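You operate a simulated robot arm through the tools that you are given. There is no shell and no other tool. Be economical: measure what you need, move in short steps, check, and stop when the job is done.

Carry out the task below with a simulated two-armed robot. There is one attempt and no reset: what you move stays moved.

JOB
Carry the large carton with both arms and set it on the bare end. Take the knocking block and leave it on the stack three. Put three of the rollers from the skip ledge on the stitch bench. Put the bundle from the bench top on the setting shelf. Fetch the trails lot and set it on the step tread. The order is free.

It is judged by the outcome, as a careful person would: the job done as asked, and still so three seconds after it is handed in. It fails if anything else is knocked over, pushed out of place, dropped, spilled or broken.

ROBOT AND FRAMES
Two 7-joint arms with two-finger parallel grippers on one trunk, on a base that drives. Base frame: it is fixed to the floor where the robot stands at the start and does not move with it; the origin is under the middle of the robot, x ahead of it, y to its left, z up; the surface under the hand at the start is at about z = 860. Units: mm, rad, N and s.
The left shoulder is at the start at [70, 134, 1151], the right one opposite. With the tool pointing down near the work surface each hand reaches from about 180 to 640 mm from the robot's upright axis, wherever it stands, measured 20 degrees to its own side. Places, roughly: bare end [600, 2400, 900]; bundle [-8500, 2500, 750]; knocking block (11x5x4 cm) [-7500, -3000, 900]; large carton (38x18x13 cm) [500, 200, 900]; roller (4x4x11 cm) [-7600, -3300, 900]; setting shelf [-8600, 2900, 400]; stack three [-5500, -1800, 1400]; step tread [-4700, 1500, 400]; stitch bench [-8500, 1400, 800]; trails lot [-8750, 3000, 500]. Payload 1.57 kg a hand.
Tool frame (each hand has its own): the origin (TCP) lies between the finger pads and is the grasp point; the fingertips stand 30 mm ahead of it; z points along the fingers, y is the line along which they close. Largest opening 80 mm; finger width 17, thickness 12; the body of the gripper, 40 by 82 mm, starts 80 mm behind the TCP.
Orientation is that of the tool frame in the base frame, as a unit quaternion [x, y, z, w]. With the fingers straight down and closing along the base's y, the tool's x points along the base's -x, its y along +y and its z along -z.

CONTROLS
- The arms move only by the tool move_arm. It takes "left_targets", "right_targets" or both (then of equal length, played together; a hand with none holds still); each is a list of rows, each a list of 7 numbers: the shift along the base's x, y, z in cm, then the turn, a rotation vector about the base's x, y, z in rad, then the opening, from 0 (shut) to 1 (fully open). In form: [[x, y, z, wx, wy, wz, grip], ...]. A call has 1 to 20 rows; each row is the pose to reach, as a shift and turn from the pose commanded when the call began. Rows are played at 5 a second. More than 50 mm and 0.15 rad between two rows, or a gripper value outside its range, and nothing of the call is played. A pose out of reach is approached as far as the arm can. The call stops where the force on the tool passes 40 N (or 10 N more than at its start, if that is more) or the arm is blocked; 0.2 s more then pass. The fingers move at their own pace (about 153 mm/s each) and stop on an object; they squeeze with about 27 N. The grip force told is the motor's: it shows also when the fingers shut on nothing. Time passes only in rows, and 0.2 s behind the last, so rows that repeat a pose let the fingers close. It gives the time, the measured TCP pose, the force on the tool (base axes), the opening and the grip force at its end, in the units of the frame above (readings bear some noise), with the torque about the TCP (base axes, N m) and any sound that the robot's microphone picked up.
- Cameras (640 x 400 px; columns grow to the right, rows downward): "scene" is now at [131.5, 25.6, 1374.7]; the picture's right is [0.31, -0.95, 0.00], its down [-0.61, -0.19, -0.77] and it looks along [0.73, 0.24, -0.64] (base axes); focal length 255 px, centre (320, 200). "left" rides on the left gripper at [72, 7, -122] in its tool frame; the picture's right is [-0.09, 1.00, 0.00], its down [-0.84, -0.08, -0.54] and it looks along [-0.54, -0.05, 0.84] (tool axes); focal length 238 px, centre (320, 200). "right" rides on the right gripper at [72, -7, -122] in its tool frame; the picture's right is [0.09, 1.00, 0.00], its down [-0.84, 0.08, -0.54] and it looks along [-0.54, 0.05, 0.84] (tool axes); focal length 238 px, centre (320, 200). There is no depth. A picture from a camera that has moved, and an enlarged one, comes with that camera's place and axes in the base frame and with its lens.
- get_image(camera): a new picture of that camera. The clock stands still meanwhile.
- raise_lower(by): slides the trunk up (or, below 0, down) by that many mm; the arms and the scene camera ride with it, the base frame stays. It gives what a move gives, with no picture.
- roll_base(legs): drives the robot by 1 to 6 legs, each [ahead, left, turn to the left] in mm, mm and rad, along the robot's own axes; the way and the turn of a leg run together, so that a leg with both is an arc; at most 1500 mm and 3.142 rad a leg. The arms and the cameras ride along, it lands a little off, and it stops where it bumps. It gives what a move gives.
- turn_head(pan, tilt): turns the head with the scene camera to pan (to the left, within 1.501 rad either way) and tilt (down, from -0.506 to 1.204), counted from straight ahead of the robot. It gives what a move gives.
- close_up(camera, box): a new picture of the part [left, top, right, bottom] of that camera's present view, enlarged. The clock stands still meanwhile.
- job_done(): hands the job in; it is judged then, once.

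Work in short steps. Places have to be worked out from the pictures, the camera data and where the tool is seen: move nearer, look again, correct. Check each grasp and each placing, and mend what went wrong. You have 196 turns and 192 pictures in all, those below and enlarged ones among them. Open the grippers and draw the arms clear of the work before you hand the job in, unless the task says otherwise.

The tools are called after "Request:" by a JSON object that holds its "op" and its "data". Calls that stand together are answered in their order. move_arm: Moves the arms, as the interface text tells. Its arguments: {"type":"object","properties":{"left_targets":{"type":"array","items":{"type":"array","items":{"type":"number"}}},"right_targets":{"type":"array","items":{"type":"array","items":{"type":"number"}}}},"required":[]} The other tools are called the same way: raise_lower (by) slides the trunk up or down; roll_base (legs) drives the base; turn_head (pan, tilt) turns the head that bears the scene camera; get_image (camera) takes a picture; close_up (camera, box) takes an enlarged picture of a part of a camera's view; job_done () hands the job in.

At the start:

```text
t: 0.0
left_eef_pos: [414.2, 372.1, 1151.9]
left_tcp_rot: [0.001, 1.0, -0.001, 0.0]
left_contact_force: [0.0, -1.7, -0.6]
left_moment: [0.0, 0.02, 0.02]
left_opening: 79.8
left_grip_force: 0.0
right_eef_pos: [479.6, -8.2, 1065.9]
right_tcp_rot: [0.0, 1.0, 0.0, 0.0]
right_contact_force: [-0.4, -0.2, -0.4]
right_moment: [-0.05, 0.01, -0.02]
right_opening: 80.1
right_grip_force: 0.0
trunk travel left (down, up): [-725.0, 215.0]
robot x, y, heading: [0.0, 1.1, 0.002]
head pan, tilt: [0.311, 0.689]
```

scene: 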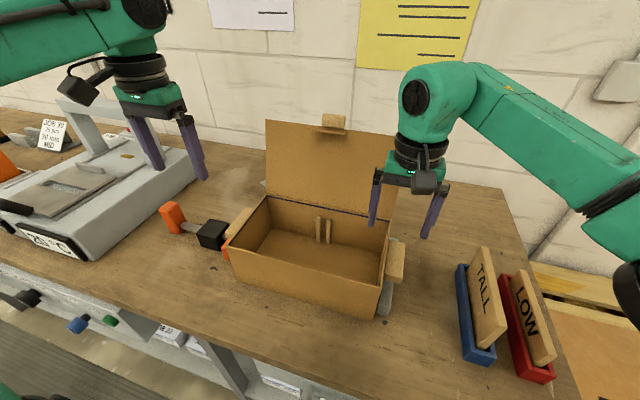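
right: 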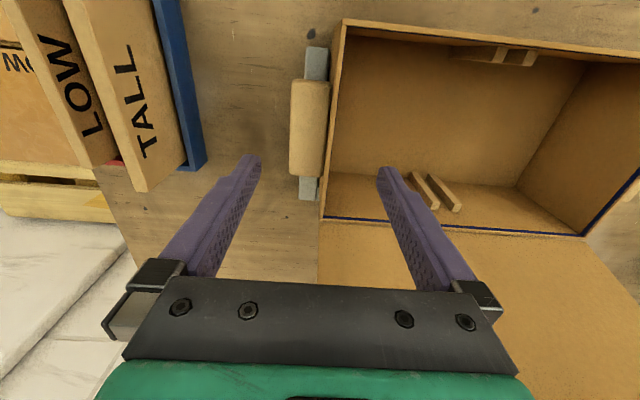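
left: 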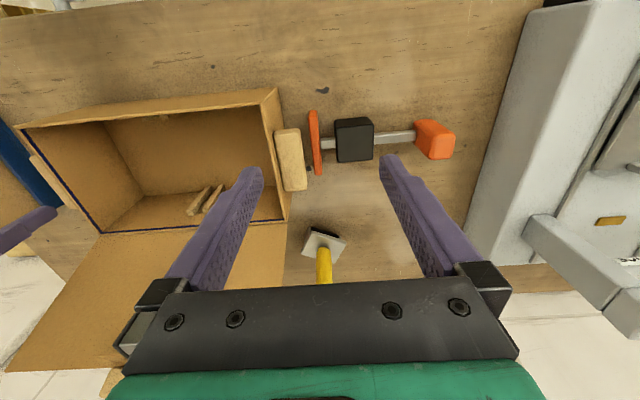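

I see an open carton with wooden grips at its two ends and clutter next to them. I'll take a closer look at both ends before doing anything.

Request:
{"op": "close_up", "data": {"camera": "scene", "box": [140, 100, 440, 330]}}

Request:
{"op": "close_up", "data": {"camera": "left", "box": [200, 60, 500, 300]}}

Request:
{"op": "close_up", "data": {"camera": "right", "box": [200, 0, 640, 280]}}

```text
1.74 times, centred on (290, 215) of scene
camera zoom: at [131.5, 25.6, 1374.7], right [0.31, -0.95, 0.0], down [-0.61, -0.19, -0.77], along [0.73, 0.24, -0.64], focal length 444 px, centre (372, 174)
```

zoom: 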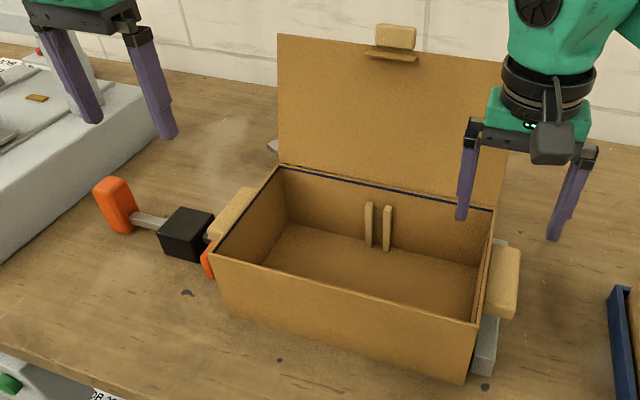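

```text
1.67 times, centred on (350, 180) of left
camera zoom: at [343.5, 378.6, 1274.0], right [0.09, 1.0, 0.0], down [0.84, -0.08, 0.54], along [0.54, -0.05, -0.84], focal length 397 px, centre (270, 233)
```

zoom: 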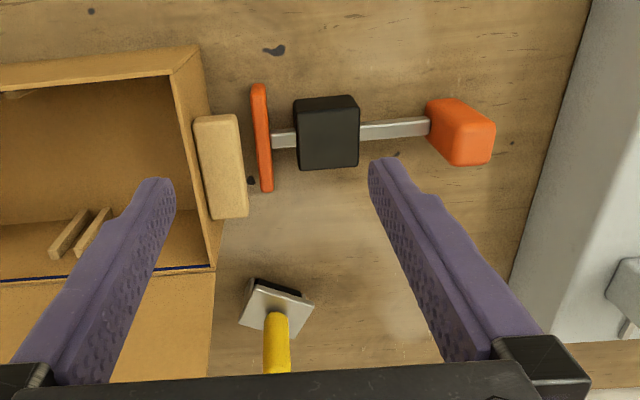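

```text
1.43 times, centred on (420, 140) of right
camera zoom: at [408.7, -13.8, 1186.9], right [-0.09, 1.0, 0.0], down [0.84, 0.08, 0.54], along [0.54, 0.05, -0.84], focal length 340 px, centre (177, 286)
```

zoom: 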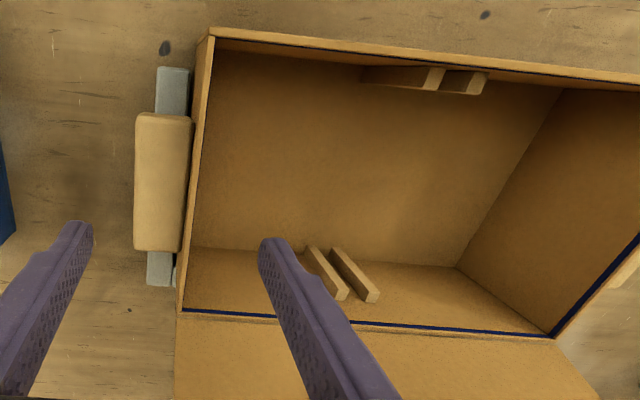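

Carton ends look to be at about y = -33 and 344 with the grips around x = 470. I bring both hands above them and look again.

Request:
{"op": "move_arm", "data": {"left_targets": [[1.4, -1.25, -2.9, 0, 0, 0, 0.8], [2.8, -2.5, -5.8, 0, 0, 0, 0.8], [4.2, -3.75, -8.7, 0, 0, 0, 0.8], [5.6, -5, -11.4, 0, 0, 0, 0.8], [5.6, -5, -11.4, 0, 0, 0, 0.8]], "right_targets": [[-0.2, -0.3, -0.7, 0, 0, 0, 0.8], [-0.4, -0.6, -1.4, 0, 0, 0, 0.8], [-0.6, -0.8, -2.1, 0, 0, 0, 0.8], [-0.8, -1.0, -2.8, 0, 0, 0, 0.8], [-0.8, -1.0, -2.8, 0, 0, 0, 0.8]]}}

Request:
{"op": "get_image", "data": {"camera": "scene"}}

Request:
{"op": "get_image", "data": {"camera": "left"}}

Request:
{"op": "get_image", "data": {"camera": "right"}}

```text
t: 1.2
left_eef_pos: [468.3, 324.6, 1040.0]
left_tcp_rot: [0.0, 1.0, 0.0, -0.001]
left_contact_force: [-0.2, 0.9, 0.7]
left_moment: [0.02, -0.01, -0.02]
left_opening: 63.9
left_grip_force: 0.1
right_eef_pos: [472.4, -16.6, 1037.0]
right_tcp_rot: [0.0, 1.0, 0.0, 0.0]
right_contact_force: [-0.8, 0.5, -0.7]
right_moment: [-0.05, 0.02, 0.01]
right_opening: 63.7
right_grip_force: 0.0
trunk travel left (down, up): [-725.0, 215.0]
robot x, y, heading: [0.1, 0.8, -0.002]
head pan, tilt: [0.311, 0.689]
```

```text
185 pictures are left
camera scene: at [130.9, 25.8, 1374.8], right [0.31, -0.95, 0.0], down [-0.6, -0.19, -0.77], along [0.74, 0.24, -0.64], focal length 255 px, centre (320, 200)
```

scene: 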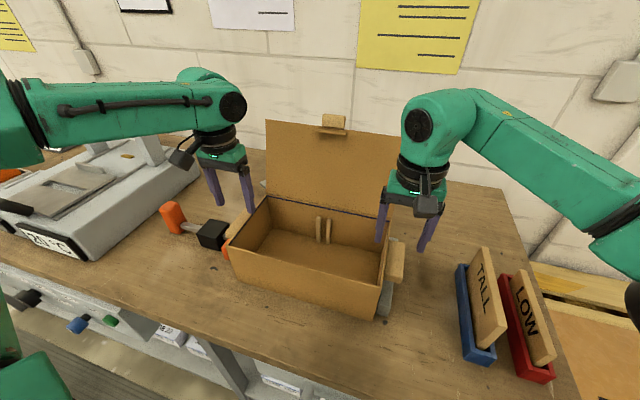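

```text
184 pictures are left
camera left: at [397.8, 330.2, 1161.6], right [0.09, 1.0, 0.0], down [0.84, -0.08, 0.54], along [0.54, -0.05, -0.84], focal length 238 px, centre (320, 200)
```

left: 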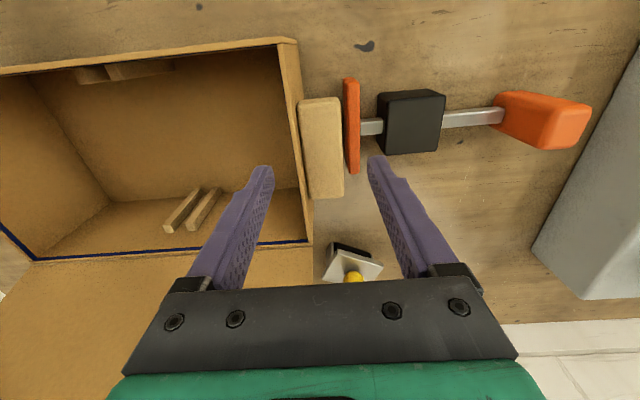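

```text
183 pictures are left
camera right: at [401.1, -22.9, 1158.1], right [-0.09, 1.0, 0.0], down [0.84, 0.08, 0.54], along [0.54, 0.05, -0.84], focal length 238 px, centre (320, 200)
```

right: 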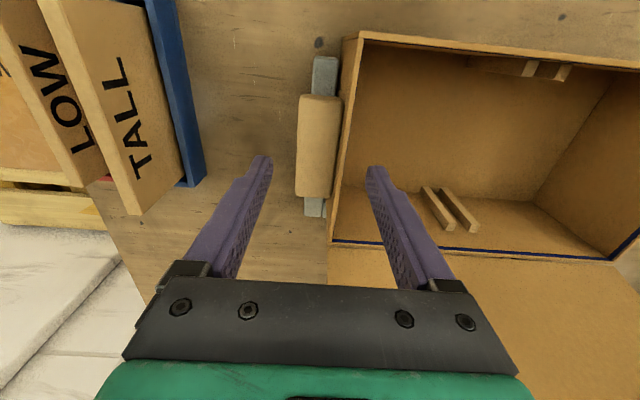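

Both hands straddle the end wall and grip (tops about z = 977), and the clamp on the left is low and clear. I lower and close.

Request:
{"op": "move_arm", "data": {"left_targets": [[0, -0.3, -2.5, 0, 0, 0, 0.8], [0, -0.3, -5, 0, 0, 0, 0.8], [0, -0.3, -7.5, 0, 0, 0, 0.8], [0, -0.3, -7.5, 0, 0, 0, 0.8], [0, -0.3, -7.5, 0, 0, 0, 0], [0, -0.3, -7.5, 0, 0, 0, 0], [0, -0.3, -7.5, 0, 0, 0, 0]], "right_targets": [[0, 0.1, -2.4, 0, 0, 0, 0.8], [0, 0.1, -4.8, 0, 0, 0, 0.8], [0, 0.1, -7.2, 0, 0, 0, 0.8], [0, 0.1, -7.2, 0, 0, 0, 0.8], [0, 0.1, -7.2, 0, 0, 0, 0], [0, 0.1, -7.2, 0, 0, 0, 0], [0, 0.1, -7.2, 0, 0, 0, 0]]}}

Request:
{"op": "get_image", "data": {"camera": "scene"}}

```text
t: 2.8
left_eef_pos: [468.7, 322.7, 962.7]
left_tcp_rot: [-0.002, 1.0, 0.003, 0.0]
left_contact_force: [-0.3, 35.6, -0.3]
left_moment: [-0.07, 0.03, 0.18]
left_opening: 39.7
left_grip_force: 27.1
right_eef_pos: [473.1, -17.2, 964.9]
right_tcp_rot: [0.001, 1.0, -0.004, 0.0]
right_contact_force: [-0.5, -34.5, 1.2]
right_moment: [0.19, -0.01, 0.14]
right_opening: 40.0
right_grip_force: 26.9
trunk travel left (down, up): [-725.0, 215.0]
robot x, y, heading: [1.4, -1.2, -0.0]
head pan, tilt: [0.311, 0.689]
```

```text
182 pictures are left
camera scene: at [131.4, 25.9, 1374.7], right [0.31, -0.95, 0.0], down [-0.6, -0.19, -0.77], along [0.74, 0.24, -0.64], focal length 255 px, centre (320, 200)
```

scene: 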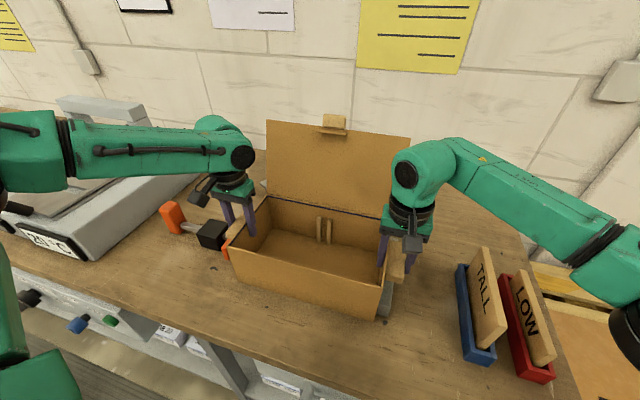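

Both grips hold at 40 mm, but the arms are pulling on each other along y at about 35 N. I ease each hand outward a little and check.

Request:
{"op": "move_arm", "data": {"left_targets": [[0, 0.15, 0, 0, 0, 0, 0], [0, 0.3, 0, 0, 0, 0, 0], [0, 0.3, 0, 0, 0, 0, 0]], "right_targets": [[0, -0.15, 0, 0, 0, 0, 0], [0, -0.3, 0, 0, 0, 0, 0], [0, -0.3, 0, 0, 0, 0, 0]]}}

```text
t: 3.6
left_eef_pos: [471.3, 320.9, 963.6]
left_tcp_rot: [0.0, 1.0, 0.0, 0.0]
left_contact_force: [-2.9, 10.9, -0.3]
left_moment: [0.37, 0.23, -0.43]
left_opening: 40.0
left_grip_force: 27.1
right_eef_pos: [472.6, -18.7, 965.8]
right_tcp_rot: [-0.001, 1.0, 0.001, 0.0]
right_contact_force: [2.8, -10.0, -0.8]
right_moment: [-0.8, -0.03, -0.4]
right_opening: 39.6
right_grip_force: 26.9
trunk travel left (down, up): [-725.0, 215.0]
robot x, y, heading: [-1.3, -0.8, -0.003]
head pan, tilt: [0.311, 0.689]
```

Tension is down to 10 N. I lift with the trunk, 40 mm first.

Request:
{"op": "raise_lower", "data": {"by": 40}}

Request:
{"op": "get_image", "data": {"camera": "scene"}}

```text
t: 4.4
left_eef_pos: [472.6, 320.7, 1003.2]
left_tcp_rot: [0.0, 1.0, 0.0, 0.0]
left_contact_force: [-3.0, -1.8, 0.6]
left_moment: [0.08, 0.05, -0.43]
left_opening: 39.7
left_grip_force: 27.0
right_eef_pos: [473.5, -17.8, 1006.1]
right_tcp_rot: [0.0, 1.0, 0.001, 0.001]
right_contact_force: [1.7, 1.5, -4.9]
right_moment: [-0.76, 0.04, -0.25]
right_opening: 39.9
right_grip_force: 26.6
trunk travel left (down, up): [-765.0, 175.0]
robot x, y, heading: [-0.7, 0.2, -0.001]
head pan, tilt: [0.311, 0.689]
```

```text
181 pictures are left
camera scene: at [132.7, 25.8, 1414.6], right [0.31, -0.95, 0.0], down [-0.61, -0.19, -0.77], along [0.73, 0.24, -0.64], focal length 255 px, centre (320, 200)
```

scene: 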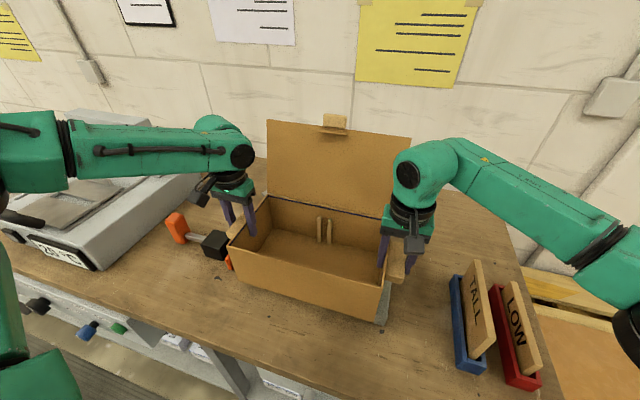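

The carton is off the bench and level. I raise more, back off and look left for the bare end.

Request:
{"op": "raise_lower", "data": {"by": 110}}

Request:
{"op": "roll_base", "data": {"legs": [[-350, 0, 0]]}}

Request:
{"op": "turn_head", "data": {"pan": 1.2, "tilt": 0.45}}

Request:
{"op": "get_image", "data": {"camera": "scene"}}

```text
t: 5.8
left_eef_pos: [471.1, 322.7, 1113.0]
left_tcp_rot: [0.0, 1.0, -0.001, 0.001]
left_contact_force: [0.0, -17.8, -1.2]
left_moment: [0.06, -0.13, -0.03]
left_opening: 39.9
left_grip_force: 26.8
right_eef_pos: [472.6, -18.3, 1114.8]
right_tcp_rot: [-0.001, 1.0, 0.001, 0.001]
right_contact_force: [0.4, 18.4, -3.1]
right_moment: [-0.48, 0.15, -0.16]
right_opening: 40.1
right_grip_force: 27.0
trunk travel left (down, up): [-875.0, 65.0]
robot x, y, heading: [-2.9, 2.9, 0.0]
head pan, tilt: [0.311, 0.689]
```

```text
t: 8.1
left_eef_pos: [125.8, 325.0, 1111.9]
left_tcp_rot: [-0.005, 1.0, -0.003, -0.002]
left_contact_force: [0.0, -30.3, -1.2]
left_moment: [0.2, -0.26, -0.07]
left_opening: 39.9
left_grip_force: 26.8
right_eef_pos: [132.2, -15.3, 1114.7]
right_tcp_rot: [-0.005, 1.0, 0.001, -0.001]
right_contact_force: [-0.8, 29.9, -3.4]
right_moment: [-0.64, 0.3, 0.05]
right_opening: 39.7
right_grip_force: 27.2
trunk travel left (down, up): [-875.0, 65.0]
robot x, y, heading: [-344.5, -1.8, 0.006]
head pan, tilt: [0.311, 0.689]
```

```text
t: 9.3
left_eef_pos: [124.7, 323.6, 1114.8]
left_tcp_rot: [-0.004, 1.0, -0.002, 0.0]
left_contact_force: [0.2, -3.5, -1.6]
left_moment: [0.36, 0.07, -0.12]
left_opening: 39.6
left_grip_force: 27.1
right_eef_pos: [129.5, -16.7, 1116.3]
right_tcp_rot: [-0.006, 1.0, 0.001, 0.0]
right_contact_force: [0.9, 4.1, -2.2]
right_moment: [-0.68, 0.02, -0.12]
right_opening: 39.7
right_grip_force: 27.3
trunk travel left (down, up): [-875.0, 65.0]
robot x, y, heading: [-341.4, -4.3, 0.007]
head pan, tilt: [1.201, 0.45]
```

```text
180 pictures are left
camera scene: at [-259.8, 84.5, 1545.8], right [0.94, -0.35, 0.0], down [-0.16, -0.41, -0.9], along [0.32, 0.84, -0.44], focal length 255 px, centre (320, 200)
```

scene: 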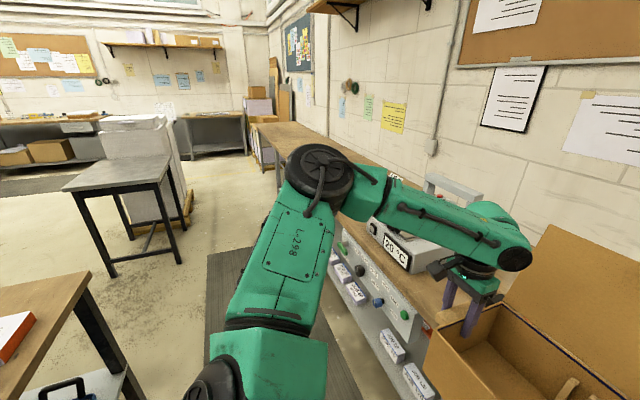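

The bench runs on to its far end past the press, and the aisle looks clear. I drive left along the aisle with the carton.

Request:
{"op": "roll_base", "data": {"legs": [[0, 1400, 0]]}}

Request:
{"op": "turn_head", "data": {"pan": 0.7, "tilt": 0.5}}

Request:
{"op": "get_image", "data": {"camera": "scene"}}

```text
t: 16.4
left_eef_pos: [110.0, 1747.1, 1114.0]
left_tcp_rot: [-0.005, 1.0, -0.001, 0.0]
left_contact_force: [-0.6, -7.0, -1.2]
left_moment: [0.31, 0.07, -0.06]
left_opening: 39.8
left_grip_force: 26.8
right_eef_pos: [115.8, 1408.7, 1114.9]
right_tcp_rot: [-0.006, 1.0, 0.002, 0.0]
right_contact_force: [0.3, 6.3, -3.5]
right_moment: [-0.62, -0.04, -0.09]
right_opening: 39.9
right_grip_force: 27.1
trunk travel left (down, up): [-875.0, 65.0]
robot x, y, heading: [-361.2, 1419.3, 0.014]
head pan, tilt: [1.201, 0.45]
```

```text
t: 17.3
left_eef_pos: [109.1, 1748.0, 1113.2]
left_tcp_rot: [-0.006, 1.0, -0.001, 0.0]
left_contact_force: [-0.2, -2.3, -1.3]
left_moment: [0.41, 0.05, -0.01]
left_opening: 39.9
left_grip_force: 26.6
right_eef_pos: [114.8, 1408.0, 1115.5]
right_tcp_rot: [-0.006, 1.0, 0.001, 0.0]
right_contact_force: [0.7, 2.5, -2.5]
right_moment: [-0.58, 0.03, -0.08]
right_opening: 39.8
right_grip_force: 26.6
trunk travel left (down, up): [-875.0, 65.0]
robot x, y, heading: [-363.1, 1421.4, 0.005]
head pan, tilt: [0.7, 0.499]
```

```text
179 pictures are left
camera scene: at [-238.3, 1481.6, 1541.4], right [0.65, -0.76, 0.0], down [-0.36, -0.31, -0.88], along [0.66, 0.57, -0.48], focal length 255 px, centre (320, 200)
```

scene: 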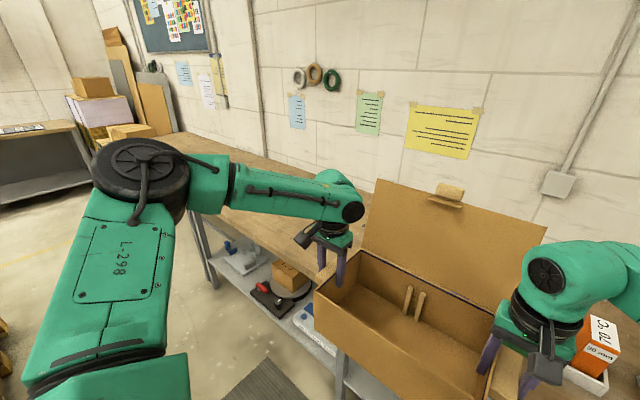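

The bare end of the bench is ahead-left. I drive on another 790 mm and look from in front of it.

Request:
{"op": "roll_base", "data": {"legs": [[0, 790, 0]]}}

Request:
{"op": "turn_head", "data": {"pan": 0.2, "tilt": 0.55}}

Request:
{"op": "get_image", "data": {"camera": "scene"}}

```text
t: 21.6
left_eef_pos: [120.2, 2528.4, 1113.7]
left_tcp_rot: [0.008, 1.0, -0.001, -0.001]
left_contact_force: [0.3, -2.8, -1.2]
left_moment: [0.35, 0.07, -0.01]
left_opening: 39.8
left_grip_force: 26.8
right_eef_pos: [117.7, 2189.2, 1116.1]
right_tcp_rot: [0.008, 1.0, 0.002, 0.0]
right_contact_force: [-0.3, 3.0, -2.2]
right_moment: [-0.59, -0.01, -0.03]
right_opening: 39.8
right_grip_force: 27.0
trunk travel left (down, up): [-875.0, 65.0]
robot x, y, heading: [-353.5, 2215.6, -0.017]
head pan, tilt: [0.7, 0.499]
```

```text
t: 22.5
left_eef_pos: [121.0, 2530.7, 1113.5]
left_tcp_rot: [0.009, 1.0, -0.002, -0.001]
left_contact_force: [-0.5, -1.4, -1.5]
left_moment: [0.43, 0.01, -0.04]
left_opening: 40.0
left_grip_force: 26.7
right_eef_pos: [116.9, 2189.7, 1116.6]
right_tcp_rot: [0.008, 1.0, 0.001, 0.0]
right_contact_force: [0.5, 1.5, -2.3]
right_moment: [-0.58, 0.06, -0.07]
right_opening: 39.7
right_grip_force: 26.7
trunk travel left (down, up): [-875.0, 65.0]
robot x, y, heading: [-352.3, 2216.0, -0.016]
head pan, tilt: [0.201, 0.55]
```

```text
178 pictures are left
camera scene: at [-216.2, 2232.4, 1536.8], right [0.18, -0.98, 0.0], down [-0.51, -0.1, -0.85], along [0.84, 0.16, -0.52], focal length 255 px, centre (320, 200)
```

scene: 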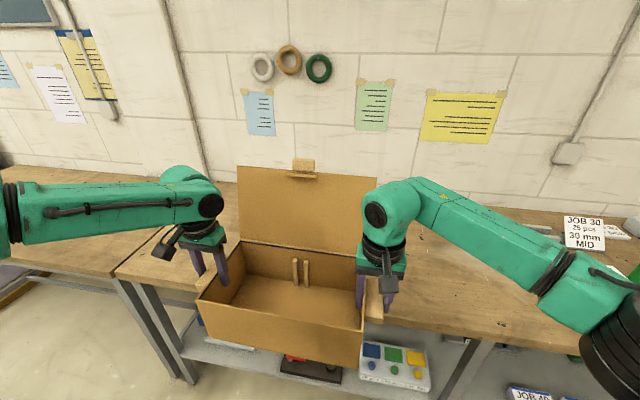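

The bench here is bare (x 230–960, y about 2000–3000). I drive ahead so the carton comes over its middle.

Request:
{"op": "roll_base", "data": {"legs": [[390, 0, 0.016]]}}

Request:
{"op": "move_arm", "data": {"left_targets": [[1.5, 0, 0, 0, 0, 0, 0], [3, 0, 0, 0, 0, 0, 0], [4.5, 0, 0, 0, 0, 0, 0], [4.5, 0, 0, 0, 0, 0, 0]], "right_targets": [[1.5, 0, 0, 0, 0, 0, 0], [3, 0, 0, 0, 0, 0, 0], [4.5, 0, 0, 0, 0, 0, 0], [4.5, 0, 0, 0, 0, 0, 0]]}}

Request:
{"op": "get_image", "data": {"camera": "scene"}}

```text
t: 24.9
left_eef_pos: [489.7, 2540.5, 1114.8]
left_tcp_rot: [-0.004, 1.0, -0.002, 0.0]
left_contact_force: [-1.4, -3.1, -1.5]
left_moment: [0.37, -0.01, -0.08]
left_opening: 39.6
left_grip_force: 26.5
right_eef_pos: [497.5, 2198.6, 1116.5]
right_tcp_rot: [-0.004, 1.0, 0.001, 0.0]
right_contact_force: [0.8, 3.1, -3.0]
right_moment: [-0.64, 0.05, -0.19]
right_opening: 39.6
right_grip_force: 27.0
trunk travel left (down, up): [-875.0, 65.0]
robot x, y, heading: [25.0, 2214.7, 0.007]
head pan, tilt: [0.201, 0.55]
```

```text
t: 25.9
left_eef_pos: [538.4, 2539.2, 1113.3]
left_tcp_rot: [-0.003, 1.0, -0.002, -0.001]
left_contact_force: [-3.7, 1.7, 0.8]
left_moment: [-0.16, -0.28, -0.54]
left_opening: 39.9
left_grip_force: 26.9
right_eef_pos: [541.6, 2199.1, 1114.1]
right_tcp_rot: [-0.003, 1.0, 0.0, 0.001]
right_contact_force: [2.8, -0.6, -3.9]
right_moment: [-0.65, 0.36, -0.53]
right_opening: 39.8
right_grip_force: 27.3
trunk travel left (down, up): [-875.0, 65.0]
robot x, y, heading: [23.5, 2212.2, 0.01]
head pan, tilt: [0.201, 0.55]
```

```text
177 pictures are left
camera scene: at [163.6, 2233.6, 1536.8], right [0.21, -0.98, 0.0], down [-0.51, -0.11, -0.85], along [0.83, 0.18, -0.52], focal length 255 px, centre (320, 200)
```

scene: 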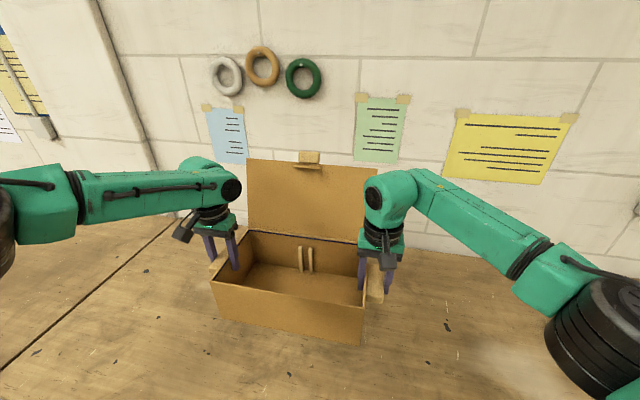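

Clear bench below. I lower 143 mm with the trunk, then feel down the rest with the arms.

Request:
{"op": "raise_lower", "data": {"by": -143}}

Request:
{"op": "move_arm", "data": {"left_targets": [[0, 0, -0.3, 0, 0, 0, 0], [0, 0, -0.6, 0, 0, 0, 0], [0, 0, -0.6, 0, 0, 0, 0]], "right_targets": [[0, 0, -0.3, 0, 0, 0, 0], [0, 0, -0.6, 0, 0, 0, 0], [0, 0, -0.6, 0, 0, 0, 0]]}}

Request:
{"op": "get_image", "data": {"camera": "scene"}}

```text
t: 27.6
left_eef_pos: [538.2, 2539.3, 968.9]
left_tcp_rot: [-0.005, 1.0, 0.0, 0.0]
left_contact_force: [-1.9, 9.3, -0.5]
left_moment: [0.19, 0.32, -0.27]
left_opening: 39.6
left_grip_force: 27.1
right_eef_pos: [542.1, 2198.7, 971.9]
right_tcp_rot: [-0.004, 1.0, 0.001, -0.001]
right_contact_force: [1.2, -9.4, -3.5]
right_moment: [-0.64, -0.23, -0.14]
right_opening: 39.5
right_grip_force: 27.3
trunk travel left (down, up): [-732.0, 208.0]
robot x, y, heading: [21.9, 2214.4, 0.004]
head pan, tilt: [0.201, 0.55]
```

```text
t: 28.4
left_eef_pos: [538.0, 2538.6, 963.7]
left_tcp_rot: [-0.005, 1.0, -0.001, 0.0]
left_contact_force: [0.7, 13.3, 3.0]
left_moment: [0.33, 0.12, 0.12]
left_opening: 39.7
left_grip_force: 26.8
right_eef_pos: [540.8, 2199.0, 965.9]
right_tcp_rot: [-0.004, 1.0, 0.001, 0.0]
right_contact_force: [-0.1, -12.1, -3.1]
right_moment: [-0.57, -0.48, 0.13]
right_opening: 39.9
right_grip_force: 27.0
trunk travel left (down, up): [-732.0, 208.0]
robot x, y, heading: [24.6, 2215.3, 0.005]
head pan, tilt: [0.201, 0.55]
```

```text
176 pictures are left
camera scene: at [163.0, 2233.3, 1394.0], right [0.21, -0.98, 0.0], down [-0.51, -0.11, -0.85], along [0.83, 0.18, -0.52], focal length 255 px, centre (320, 200)
```

scene: 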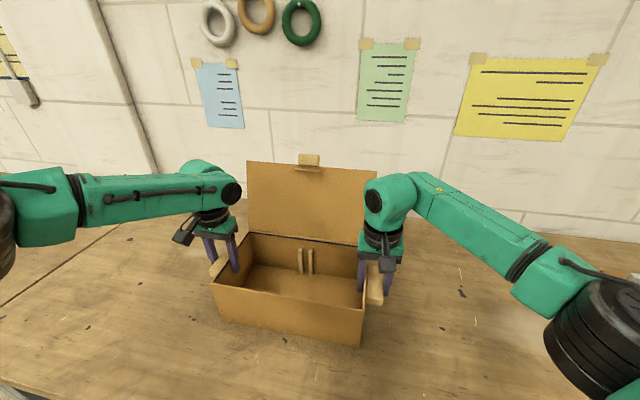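

Almost down; I go 4 mm lower, feeling for the bench.

Request:
{"op": "move_arm", "data": {"left_targets": [[0, 0.1, -0.2, 0, 0, 0, 0], [0, 0.1, -0.3, 0, 0, 0, 0], [0, 0.1, -0.3, 0, 0, 0, 0]], "right_targets": [[0, -0.1, -0.2, 0, 0, 0, 0], [0, -0.1, -0.3, 0, 0, 0, 0], [0, -0.1, -0.3, 0, 0, 0, 0]]}}

```text
t: 29.2
left_eef_pos: [537.5, 2537.7, 963.6]
left_tcp_rot: [-0.003, 1.0, -0.001, 0.003]
left_contact_force: [1.0, 3.1, 20.6]
left_moment: [0.48, 0.26, -0.29]
left_opening: 39.7
left_grip_force: 26.9
right_eef_pos: [541.9, 2198.4, 964.3]
right_tcp_rot: [-0.005, 1.0, 0.002, 0.001]
right_contact_force: [4.6, -0.1, 2.4]
right_moment: [-0.58, 0.79, -0.57]
right_opening: 40.1
right_grip_force: 26.8
trunk travel left (down, up): [-732.0, 208.0]
robot x, y, heading: [23.9, 2216.9, 0.007]
head pan, tilt: [0.201, 0.55]
```

On the bench (upward force at the left). I open both hands, let it settle and lift away.

Request:
{"op": "move_arm", "data": {"left_targets": [[0, 0, 0.1, 0, 0, 0, 0.5], [0, 0, 0.1, 0, 0, 0, 0.7], [0, 0, 0.1, 0, 0, 0, 0.7], [0, 0, 4, 0, 0, 0, 0.7], [0, 0, 8, 0, 0, 0, 0.7], [0, 0, 12, 0, 0, 0, 0.7]], "right_targets": [[0, 0, 0, 0, 0, 0, 0.5], [0, 0, 0, 0, 0, 0, 0.7], [0, 0, 0, 0, 0, 0, 0.7], [0, 0, 4, 0, 0, 0, 0.7], [0, 0, 8, 0, 0, 0, 0.7], [0, 0, 12, 0, 0, 0, 0.7]]}}

Request:
{"op": "get_image", "data": {"camera": "scene"}}

```text
t: 30.6
left_eef_pos: [539.5, 2537.7, 1080.3]
left_tcp_rot: [-0.004, 1.0, -0.002, 0.0]
left_contact_force: [0.0, -0.7, 0.2]
left_moment: [-0.02, 0.03, 0.03]
left_opening: 55.8
left_grip_force: 0.1
right_eef_pos: [543.7, 2198.5, 1087.5]
right_tcp_rot: [-0.005, 1.0, 0.002, 0.002]
right_contact_force: [-0.6, 0.3, -1.3]
right_moment: [0.02, 0.02, 0.0]
right_opening: 55.8
right_grip_force: 0.1
trunk travel left (down, up): [-732.0, 208.0]
robot x, y, heading: [24.8, 2215.6, 0.007]
head pan, tilt: [0.201, 0.55]
```

```text
175 pictures are left
camera scene: at [161.7, 2233.3, 1393.9], right [0.21, -0.98, 0.0], down [-0.51, -0.11, -0.85], along [0.83, 0.18, -0.52], focal length 255 px, centre (320, 200)
```

scene: 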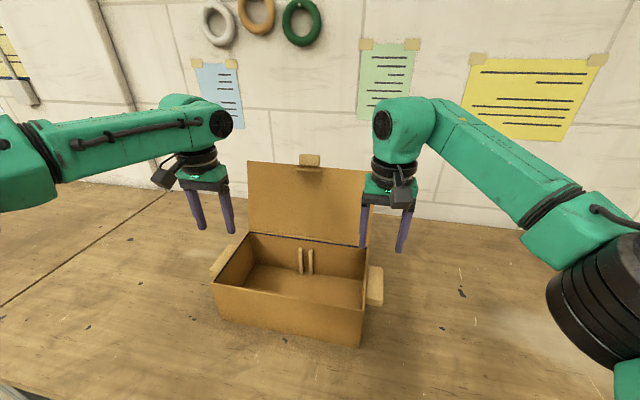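

The carton stands on the bare end. I back off into the aisle, tuck the arms and turn round to look for the way.

Request:
{"op": "roll_base", "data": {"legs": [[-370, 0, 0]]}}

Request:
{"op": "move_arm", "data": {"left_targets": [[-4.5, 0, 0, 0, 0, 0, 0.7], [-9, 0, 0, 0, 0, 0, 0.7], [-13, 0, 0, 0, 0, 0, 0.7], [-17, 0, 1, 0, 0, 0, 0.7], [-21, 0, 2, 0, 0, 0, 0.7]], "right_targets": [[-4.5, 0, 0, 0, 0, 0, 0.7], [-9, -2, 0, 0, 0, 0, 0.7], [-13, -5, 0, 0, 0, 0, 0.7], [-17, -8, 1, 0, 0, 0, 0.7], [-21, -11, 2, 0, 0, 0, 0.7]]}}

Request:
{"op": "turn_head", "data": {"pan": 1.5, "tilt": 0.3}}

Request:
{"op": "get_image", "data": {"camera": "scene"}}

Request:
{"op": "turn_head", "data": {"pan": -1.5, "tilt": 0.3}}

Request:
{"op": "get_image", "data": {"camera": "scene"}}

```text
t: 33.0
left_eef_pos: [169.7, 2534.9, 1079.1]
left_tcp_rot: [-0.004, 1.0, -0.003, 0.0]
left_contact_force: [-0.8, 0.7, 0.0]
left_moment: [-0.02, 0.01, 0.0]
left_opening: 55.9
left_grip_force: 0.1
right_eef_pos: [174.6, 2195.6, 1085.5]
right_tcp_rot: [-0.004, 1.0, 0.001, 0.001]
right_contact_force: [0.0, -0.5, 0.5]
right_moment: [-0.01, 0.02, 0.03]
right_opening: 56.0
right_grip_force: 0.0
trunk travel left (down, up): [-732.0, 208.0]
robot x, y, heading: [-344.6, 2210.4, 0.006]
head pan, tilt: [0.201, 0.55]
```

```text
refused: row 4 steps farther than a row can; nothing moved
```

```text
t: 34.4
left_eef_pos: [169.8, 2535.1, 1079.5]
left_tcp_rot: [-0.004, 1.0, -0.001, 0.0]
left_contact_force: [-0.2, -0.4, -0.1]
left_moment: [0.01, -0.03, -0.02]
left_opening: 56.0
left_grip_force: 0.1
right_eef_pos: [173.8, 2195.1, 1085.3]
right_tcp_rot: [-0.005, 1.0, 0.0, -0.001]
right_contact_force: [-0.6, 1.0, 0.7]
right_moment: [0.0, -0.02, 0.01]
right_opening: 56.1
right_grip_force: 0.0
trunk travel left (down, up): [-732.0, 208.0]
robot x, y, heading: [-347.5, 2209.9, 0.011]
head pan, tilt: [1.499, 0.3]
```

```text
174 pictures are left
camera scene: at [-290.1, 2305.0, 1416.9], right [1.0, -0.06, 0.0], down [-0.02, -0.3, -0.96], along [0.06, 0.95, -0.3], focal length 255 px, centre (320, 200)
```

scene: 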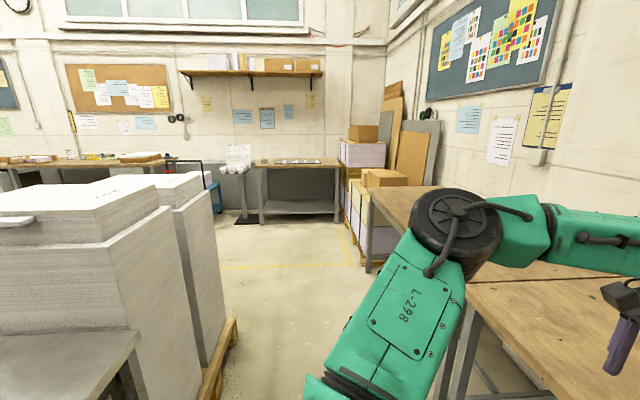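

```text
t: 37.0
left_eef_pos: [169.1, 2533.8, 1080.2]
left_tcp_rot: [-0.004, 1.0, -0.002, -0.001]
left_contact_force: [0.5, 0.6, -0.2]
left_moment: [0.01, -0.03, 0.03]
left_opening: 55.9
left_grip_force: 0.0
right_eef_pos: [173.8, 2195.6, 1084.6]
right_tcp_rot: [-0.005, 1.0, 0.001, 0.0]
right_contact_force: [-0.6, 0.8, -0.1]
right_moment: [0.0, 0.03, -0.01]
right_opening: 56.1
right_grip_force: 0.0
trunk travel left (down, up): [-732.0, 208.0]
robot x, y, heading: [-347.0, 2210.5, 0.01]
head pan, tilt: [-1.499, 0.3]
```

```text
173 pictures are left
camera scene: at [-288.6, 2118.8, 1416.9], right [-1.0, -0.08, 0.0], down [-0.02, 0.29, -0.96], along [0.08, -0.95, -0.3], focal length 255 px, centre (320, 200)
```

scene: 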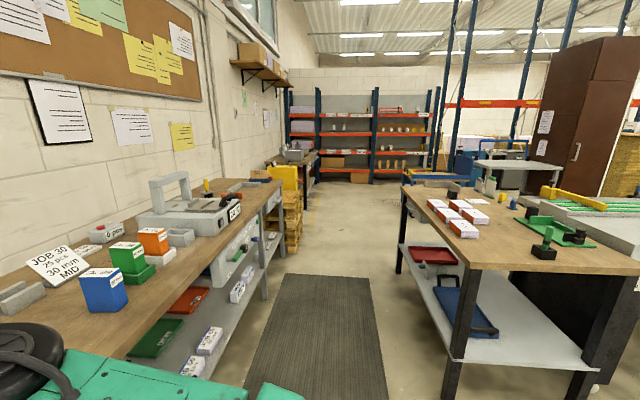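

I tuck the arms with smaller steps, then turn round on the spot to see the way across the room.

Request:
{"op": "move_arm", "data": {"left_targets": [[-4, 0, 0, 0, 0, 0, 0.7], [-8, 0, 0, 0, 0, 0, 0.7], [-12, 0, 0, 0, 0, 0, 0.7], [-16, 0, 1, 0, 0, 0, 0.7], [-20, 0, 2, 0, 0, 0, 0.7]], "right_targets": [[-4, -2, 0, 0, 0, 0, 0.7], [-8, -4, 0, 0, 0, 0, 0.7], [-12, -6, 0, 0, 0, 0, 0.7], [-16, -8, 1, 0, 0, 0, 0.7], [-20, -10, 2, 0, 0, 0, 0.7]]}}

Request:
{"op": "turn_head", "data": {"pan": 0.0, "tilt": 0.35}}

Request:
{"op": "roll_base", "data": {"legs": [[0, 0, -3.12]]}}

Request:
{"op": "get_image", "data": {"camera": "scene"}}

```text
t: 38.2
left_eef_pos: [-27.7, 2534.8, 1098.3]
left_tcp_rot: [-0.002, 1.0, 0.001, -0.002]
left_contact_force: [-0.7, 0.2, 0.6]
left_moment: [-0.01, -0.01, 0.02]
left_opening: 56.1
left_grip_force: 0.0
left hand out of reach, approached as far as the arm can: row 5
right_eef_pos: [-25.5, 2094.2, 1105.7]
right_tcp_rot: [-0.004, 1.0, 0.001, 0.0]
right_contact_force: [-0.6, 1.0, -0.6]
right_moment: [0.0, -0.01, 0.01]
right_opening: 56.0
right_grip_force: 0.1
trunk travel left (down, up): [-732.0, 208.0]
robot x, y, heading: [-347.3, 2214.1, 0.007]
head pan, tilt: [-1.499, 0.3]
```

```text
t: 39.8
left_eef_pos: [-27.0, 2535.3, 1097.5]
left_tcp_rot: [-0.003, 1.0, 0.0, -0.002]
left_contact_force: [0.2, 1.3, 0.0]
left_moment: [0.02, 0.01, -0.02]
left_opening: 56.1
left_grip_force: 0.2
right_eef_pos: [-22.8, 2093.3, 1104.9]
right_tcp_rot: [-0.005, 1.0, 0.001, 0.0]
right_contact_force: [1.1, 0.4, -0.5]
right_moment: [0.04, 0.01, -0.01]
right_opening: 56.3
right_grip_force: 0.0
trunk travel left (down, up): [-732.0, 208.0]
robot x, y, heading: [-346.8, 2213.3, 0.01]
head pan, tilt: [0.0, 0.351]
```

```text
t: 47.4
left_eef_pos: [-644.1, 1869.0, 1098.1]
left_tcp_rot: [0.999, 0.037, 0.001, 0.001]
left_contact_force: [0.9, 0.3, 1.0]
left_moment: [0.0, -0.01, 0.01]
left_opening: 56.0
left_grip_force: 0.0
right_eef_pos: [-676.1, 2306.8, 1105.2]
right_tcp_rot: [0.999, 0.039, 0.0, 0.001]
right_contact_force: [0.0, 0.9, -0.1]
right_moment: [-0.02, 0.03, -0.01]
right_opening: 55.9
right_grip_force: 0.1
trunk travel left (down, up): [-732.0, 208.0]
robot x, y, heading: [-346.9, 2215.6, -3.064]
head pan, tilt: [0.0, 0.351]
```

```text
172 pictures are left
camera scene: at [-489.2, 2200.1, 1412.2], right [-0.08, 1.0, 0.0], down [0.34, 0.03, -0.94], along [-0.94, -0.07, -0.34], focal length 255 px, centre (320, 200)
```

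scene: 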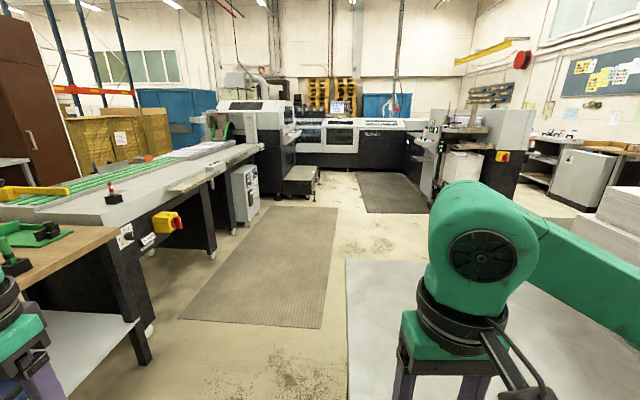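

The small step at about (-4800, 1540) stands in front of the far machine, and a clear aisle about 1 m wide (y 1200–2235) leads there. I shift to the aisle middle and drive along it.

Request:
{"op": "roll_base", "data": {"legs": [[0, 480, -0.077], [1450, 0, 0]]}}

Request:
{"op": "get_image", "data": {"camera": "scene"}}

```text
t: 57.0
left_eef_pos: [-2078.6, 1414.9, 1098.3]
left_tcp_rot: [1.0, 0.007, 0.0, 0.001]
left_contact_force: [0.6, -0.8, -0.2]
left_moment: [-0.05, 0.0, 0.01]
left_opening: 55.9
left_grip_force: 0.0
right_eef_pos: [-2085.1, 1855.2, 1104.5]
right_tcp_rot: [1.0, 0.009, -0.001, 0.001]
right_contact_force: [-0.1, 0.0, 0.5]
right_moment: [0.01, 0.02, 0.0]
right_opening: 56.1
right_grip_force: 0.0
trunk travel left (down, up): [-732.0, 208.0]
robot x, y, heading: [-1764.8, 1736.0, -3.122]
head pan, tilt: [0.0, 0.351]
```

```text
171 pictures are left
camera scene: at [-1904.5, 1737.1, 1412.2], right [-0.02, 1.0, 0.0], down [0.34, 0.01, -0.94], along [-0.94, -0.02, -0.34], focal length 255 px, centre (320, 200)
```

scene: 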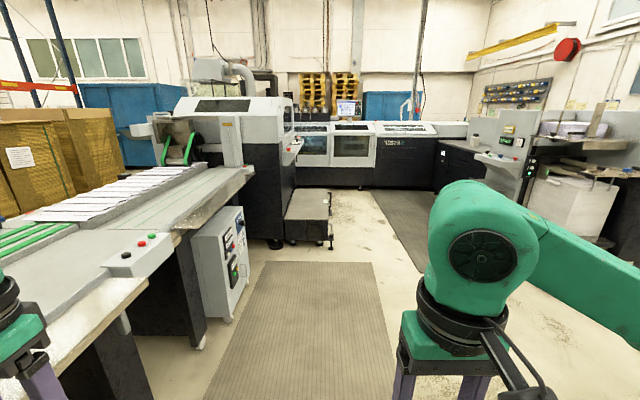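

The way is open. I drive ahead another 1400 mm and look around for passages beyond the machine.

Request:
{"op": "roll_base", "data": {"legs": [[1400, 0, -0.01]]}}

Request:
{"op": "turn_head", "data": {"pan": -0.5, "tilt": 0.25}}

Request:
{"op": "get_image", "data": {"camera": "scene"}}

Request:
{"op": "turn_head", "data": {"pan": 0.3, "tilt": 0.4}}

Request:
{"op": "get_image", "data": {"camera": "scene"}}

```text
t: 63.9
left_eef_pos: [-3485.3, 1420.5, 1099.6]
left_tcp_rot: [1.0, -0.009, 0.0, 0.0]
left_contact_force: [-0.3, -0.4, 0.0]
left_moment: [0.0, 0.0, 0.03]
left_opening: 55.9
left_grip_force: 0.1
right_eef_pos: [-3478.2, 1861.4, 1104.9]
right_tcp_rot: [1.0, -0.006, -0.001, 0.001]
right_contact_force: [-0.5, -0.6, -0.1]
right_moment: [0.01, -0.03, -0.03]
right_opening: 56.1
right_grip_force: 0.1
trunk travel left (down, up): [-732.0, 208.0]
robot x, y, heading: [-3162.4, 1738.6, 3.13]
head pan, tilt: [0.0, 0.351]
```

```text
t: 64.9
left_eef_pos: [-3484.7, 1420.3, 1098.6]
left_tcp_rot: [1.0, -0.008, 0.001, 0.001]
left_contact_force: [-0.1, 0.2, -0.2]
left_moment: [0.02, 0.01, -0.03]
left_opening: 56.2
left_grip_force: 0.0
right_eef_pos: [-3479.2, 1860.7, 1104.3]
right_tcp_rot: [1.0, -0.005, 0.0, 0.001]
right_contact_force: [-0.7, 0.4, 0.2]
right_moment: [-0.01, 0.0, 0.0]
right_opening: 56.0
right_grip_force: 0.0
trunk travel left (down, up): [-732.0, 208.0]
robot x, y, heading: [-3160.3, 1737.7, 3.129]
head pan, tilt: [-0.499, 0.25]
```

```text
170 pictures are left
camera scene: at [-3290.9, 1782.2, 1421.6], right [0.49, 0.87, 0.0], down [0.22, -0.12, -0.97], along [-0.85, 0.47, -0.25], focal length 255 px, centre (320, 200)
```

scene: 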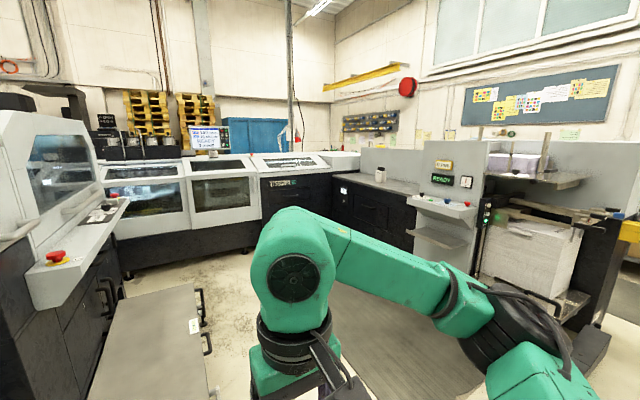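

```text
t: 66.0
left_eef_pos: [-3486.6, 1420.0, 1098.9]
left_tcp_rot: [1.0, -0.009, 0.0, 0.001]
left_contact_force: [-0.3, 0.8, 0.8]
left_moment: [-0.01, 0.02, 0.03]
left_opening: 55.7
left_grip_force: 0.1
right_eef_pos: [-3479.6, 1860.8, 1105.0]
right_tcp_rot: [1.0, -0.005, -0.001, 0.001]
right_contact_force: [-0.1, -0.7, 0.6]
right_moment: [-0.01, -0.01, 0.0]
right_opening: 56.0
right_grip_force: 0.1
trunk travel left (down, up): [-732.0, 208.0]
robot x, y, heading: [-3158.7, 1734.4, 3.13]
head pan, tilt: [0.3, 0.4]
```

```text
169 pictures are left
camera scene: at [-3298.3, 1710.4, 1407.6], right [-0.28, 0.96, 0.0], down [0.37, 0.11, -0.92], along [-0.88, -0.26, -0.39], focal length 255 px, centre (320, 200)
```

scene: 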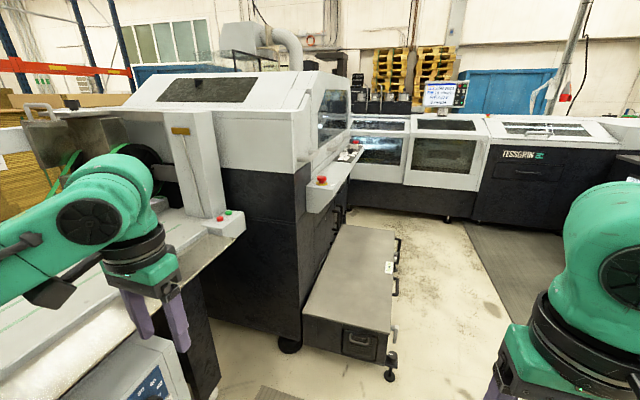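

The aisle here ends at the U-shaped machine line, but the step is right here. I look right (+y) for a passage round the machine.

Request:
{"op": "turn_head", "data": {"pan": -1.3, "tilt": 0.2}}

Request:
{"op": "get_image", "data": {"camera": "scene"}}

```text
t: 67.7
left_eef_pos: [-3485.6, 1420.3, 1099.0]
left_tcp_rot: [1.0, -0.008, 0.001, 0.001]
left_contact_force: [0.2, 0.0, 0.2]
left_moment: [0.01, -0.02, -0.01]
left_opening: 55.9
left_grip_force: 0.0
right_eef_pos: [-3480.8, 1860.1, 1104.6]
right_tcp_rot: [1.0, -0.006, 0.0, 0.001]
right_contact_force: [0.5, -0.3, 0.3]
right_moment: [-0.01, 0.01, 0.01]
right_opening: 55.9
right_grip_force: 0.1
trunk travel left (down, up): [-732.0, 208.0]
robot x, y, heading: [-3157.5, 1739.3, 3.128]
head pan, tilt: [-1.3, 0.201]
```

```text
168 pictures are left
camera scene: at [-3233.4, 1826.7, 1426.2], right [0.97, 0.26, 0.0], down [0.05, -0.19, -0.98], along [-0.25, 0.95, -0.2], focal length 255 px, centre (320, 200)
```

scene: 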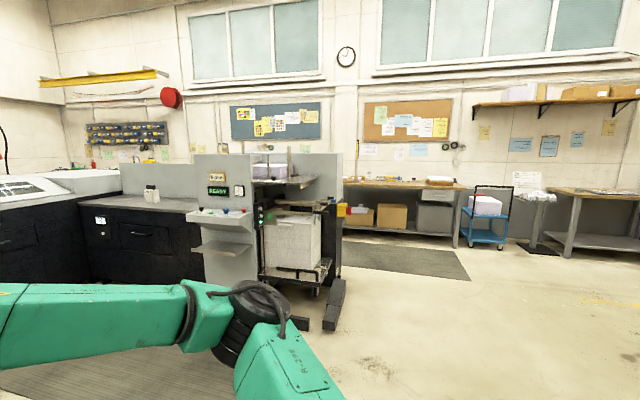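

Open floor leads north (+y), round the end of the machine (feet to about x = -3640, y = 3800). I back a bit and go sideways north.

Request:
{"op": "roll_base", "data": {"legs": [[-150, 0, 0], [0, -1480, 0], [0, -1480, 0]]}}

Request:
{"op": "turn_head", "data": {"pan": 0.1, "tilt": 0.3}}

Request:
{"op": "get_image", "data": {"camera": "scene"}}

```text
t: 83.1
left_eef_pos: [-3319.3, 4406.7, 1099.1]
left_tcp_rot: [1.0, 0.009, 0.0, 0.001]
left_contact_force: [-1.0, 0.4, 0.0]
left_moment: [-0.02, -0.01, -0.02]
left_opening: 55.9
left_grip_force: 0.1
right_eef_pos: [-3328.5, 4847.5, 1105.0]
right_tcp_rot: [1.0, 0.011, 0.0, 0.001]
right_contact_force: [-0.8, -0.1, 0.5]
right_moment: [0.01, 0.01, -0.01]
right_opening: 55.9
right_grip_force: 0.1
trunk travel left (down, up): [-732.0, 208.0]
robot x, y, heading: [-3003.3, 4734.8, -3.118]
head pan, tilt: [-1.3, 0.201]
```

```text
t: 84.6
left_eef_pos: [-3320.2, 4407.2, 1099.1]
left_tcp_rot: [1.0, 0.01, 0.001, 0.001]
left_contact_force: [0.6, 0.0, -0.2]
left_moment: [0.01, 0.0, 0.0]
left_opening: 55.9
left_grip_force: 0.0
right_eef_pos: [-3328.9, 4847.1, 1105.2]
right_tcp_rot: [1.0, 0.011, 0.001, 0.001]
right_contact_force: [0.1, 0.5, 0.6]
right_moment: [0.0, 0.0, -0.01]
right_opening: 56.1
right_grip_force: 0.1
trunk travel left (down, up): [-732.0, 208.0]
robot x, y, heading: [-3001.7, 4732.6, -3.118]
head pan, tilt: [0.099, 0.3]
```

```text
167 pictures are left
camera scene: at [-3146.8, 4720.4, 1416.9], right [-0.12, 0.99, 0.0], down [0.29, 0.04, -0.96], along [-0.95, -0.12, -0.3], focal length 255 px, centre (320, 200)
```

scene: 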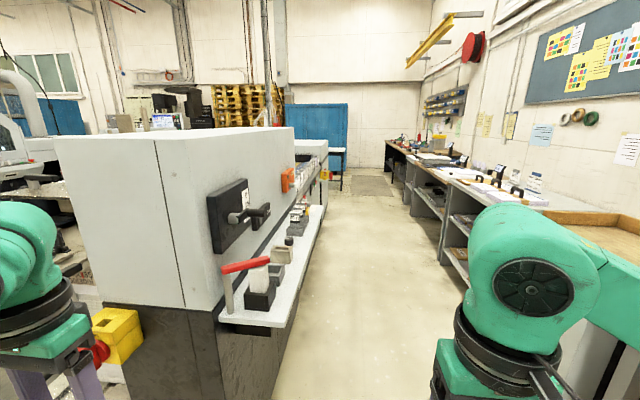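

A corridor leads west between the machine's tool ledge (y up to about 4500) and the benches (from y about 5240). I centre at y ≈ 4860 and go ahead.

Request:
{"op": "roll_base", "data": {"legs": [[0, -130, -0.024]]}}

Request:
{"op": "turn_head", "data": {"pan": 0.0, "tilt": 0.6}}

Request:
{"op": "get_image", "data": {"camera": "scene"}}

```text
t: 85.9
left_eef_pos: [-3327.4, 4543.3, 1098.1]
left_tcp_rot: [1.0, -0.002, 0.001, 0.0]
left_contact_force: [0.1, 0.7, 0.0]
left_moment: [0.03, 0.0, 0.02]
left_opening: 56.1
left_grip_force: 0.1
right_eef_pos: [-3326.0, 4982.8, 1106.1]
right_tcp_rot: [1.0, 0.0, 0.0, 0.001]
right_contact_force: [0.0, 0.7, 0.4]
right_moment: [-0.01, 0.01, 0.04]
right_opening: 56.0
right_grip_force: 0.1
trunk travel left (down, up): [-732.0, 208.0]
robot x, y, heading: [-3007.7, 4865.6, -3.137]
head pan, tilt: [0.099, 0.3]
```

```text
t: 86.7
left_eef_pos: [-3328.3, 4544.1, 1100.7]
left_tcp_rot: [1.0, -0.002, 0.001, 0.002]
left_contact_force: [0.1, 0.3, 0.0]
left_moment: [0.02, -0.01, 0.0]
left_opening: 56.3
left_grip_force: 0.0
right_eef_pos: [-3327.8, 4984.0, 1105.2]
right_tcp_rot: [1.0, 0.001, 0.0, 0.002]
right_contact_force: [0.7, 0.9, -0.4]
right_moment: [-0.01, 0.0, -0.01]
right_opening: 56.0
right_grip_force: 0.1
trunk travel left (down, up): [-732.0, 208.0]
robot x, y, heading: [-3004.8, 4863.7, -3.144]
head pan, tilt: [0.0, 0.6]
```

```text
166 pictures are left
camera scene: at [-3144.0, 4863.8, 1389.5], right [0.0, 1.0, 0.0], down [0.56, 0.0, -0.83], along [-0.83, 0.0, -0.56], focal length 255 px, centre (320, 200)
```

scene: 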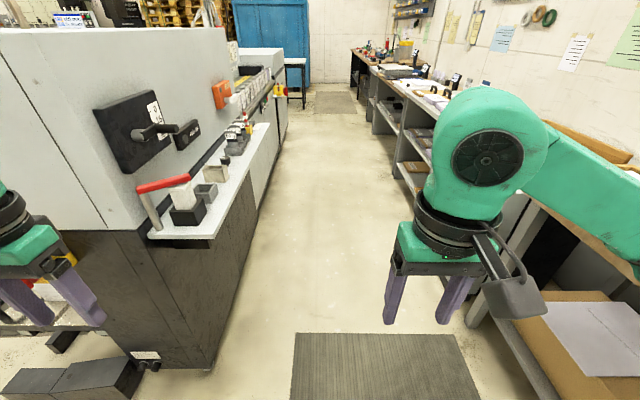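

There is more room on the bench side; I shift 90 mm right and drive west.

Request:
{"op": "roll_base", "data": {"legs": [[0, -90, 0], [1450, 0, 0]]}}

Request:
{"op": "get_image", "data": {"camera": "scene"}}

```text
t: 94.5
left_eef_pos: [-4764.8, 4636.4, 1099.4]
left_tcp_rot: [1.0, -0.003, -0.001, 0.002]
left_contact_force: [0.1, -0.4, 0.1]
left_moment: [0.0, -0.01, 0.04]
left_opening: 56.1
left_grip_force: 0.0
right_eef_pos: [-4759.8, 5076.8, 1104.9]
right_tcp_rot: [1.0, -0.002, 0.0, 0.001]
right_contact_force: [-0.2, 1.2, 0.3]
right_moment: [-0.01, 0.03, 0.0]
right_opening: 55.9
right_grip_force: 0.2
trunk travel left (down, up): [-732.0, 208.0]
robot x, y, heading: [-4441.4, 4955.0, 3.137]
head pan, tilt: [0.0, 0.6]
```

```text
165 pictures are left
camera scene: at [-4578.3, 4955.0, 1389.4], right [0.0, 1.0, 0.0], down [0.56, 0.0, -0.83], along [-0.83, 0.0, -0.56], focal length 255 px, centre (320, 200)
```

scene: 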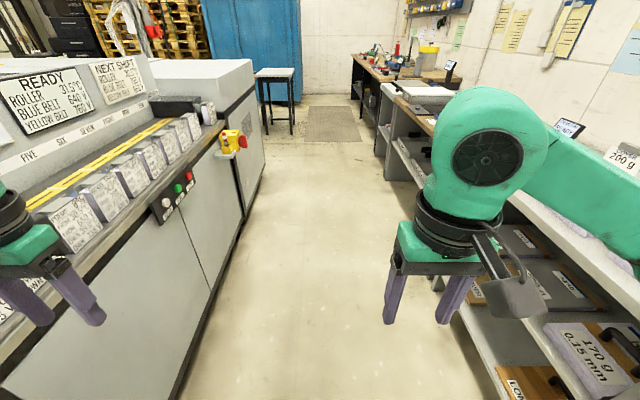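

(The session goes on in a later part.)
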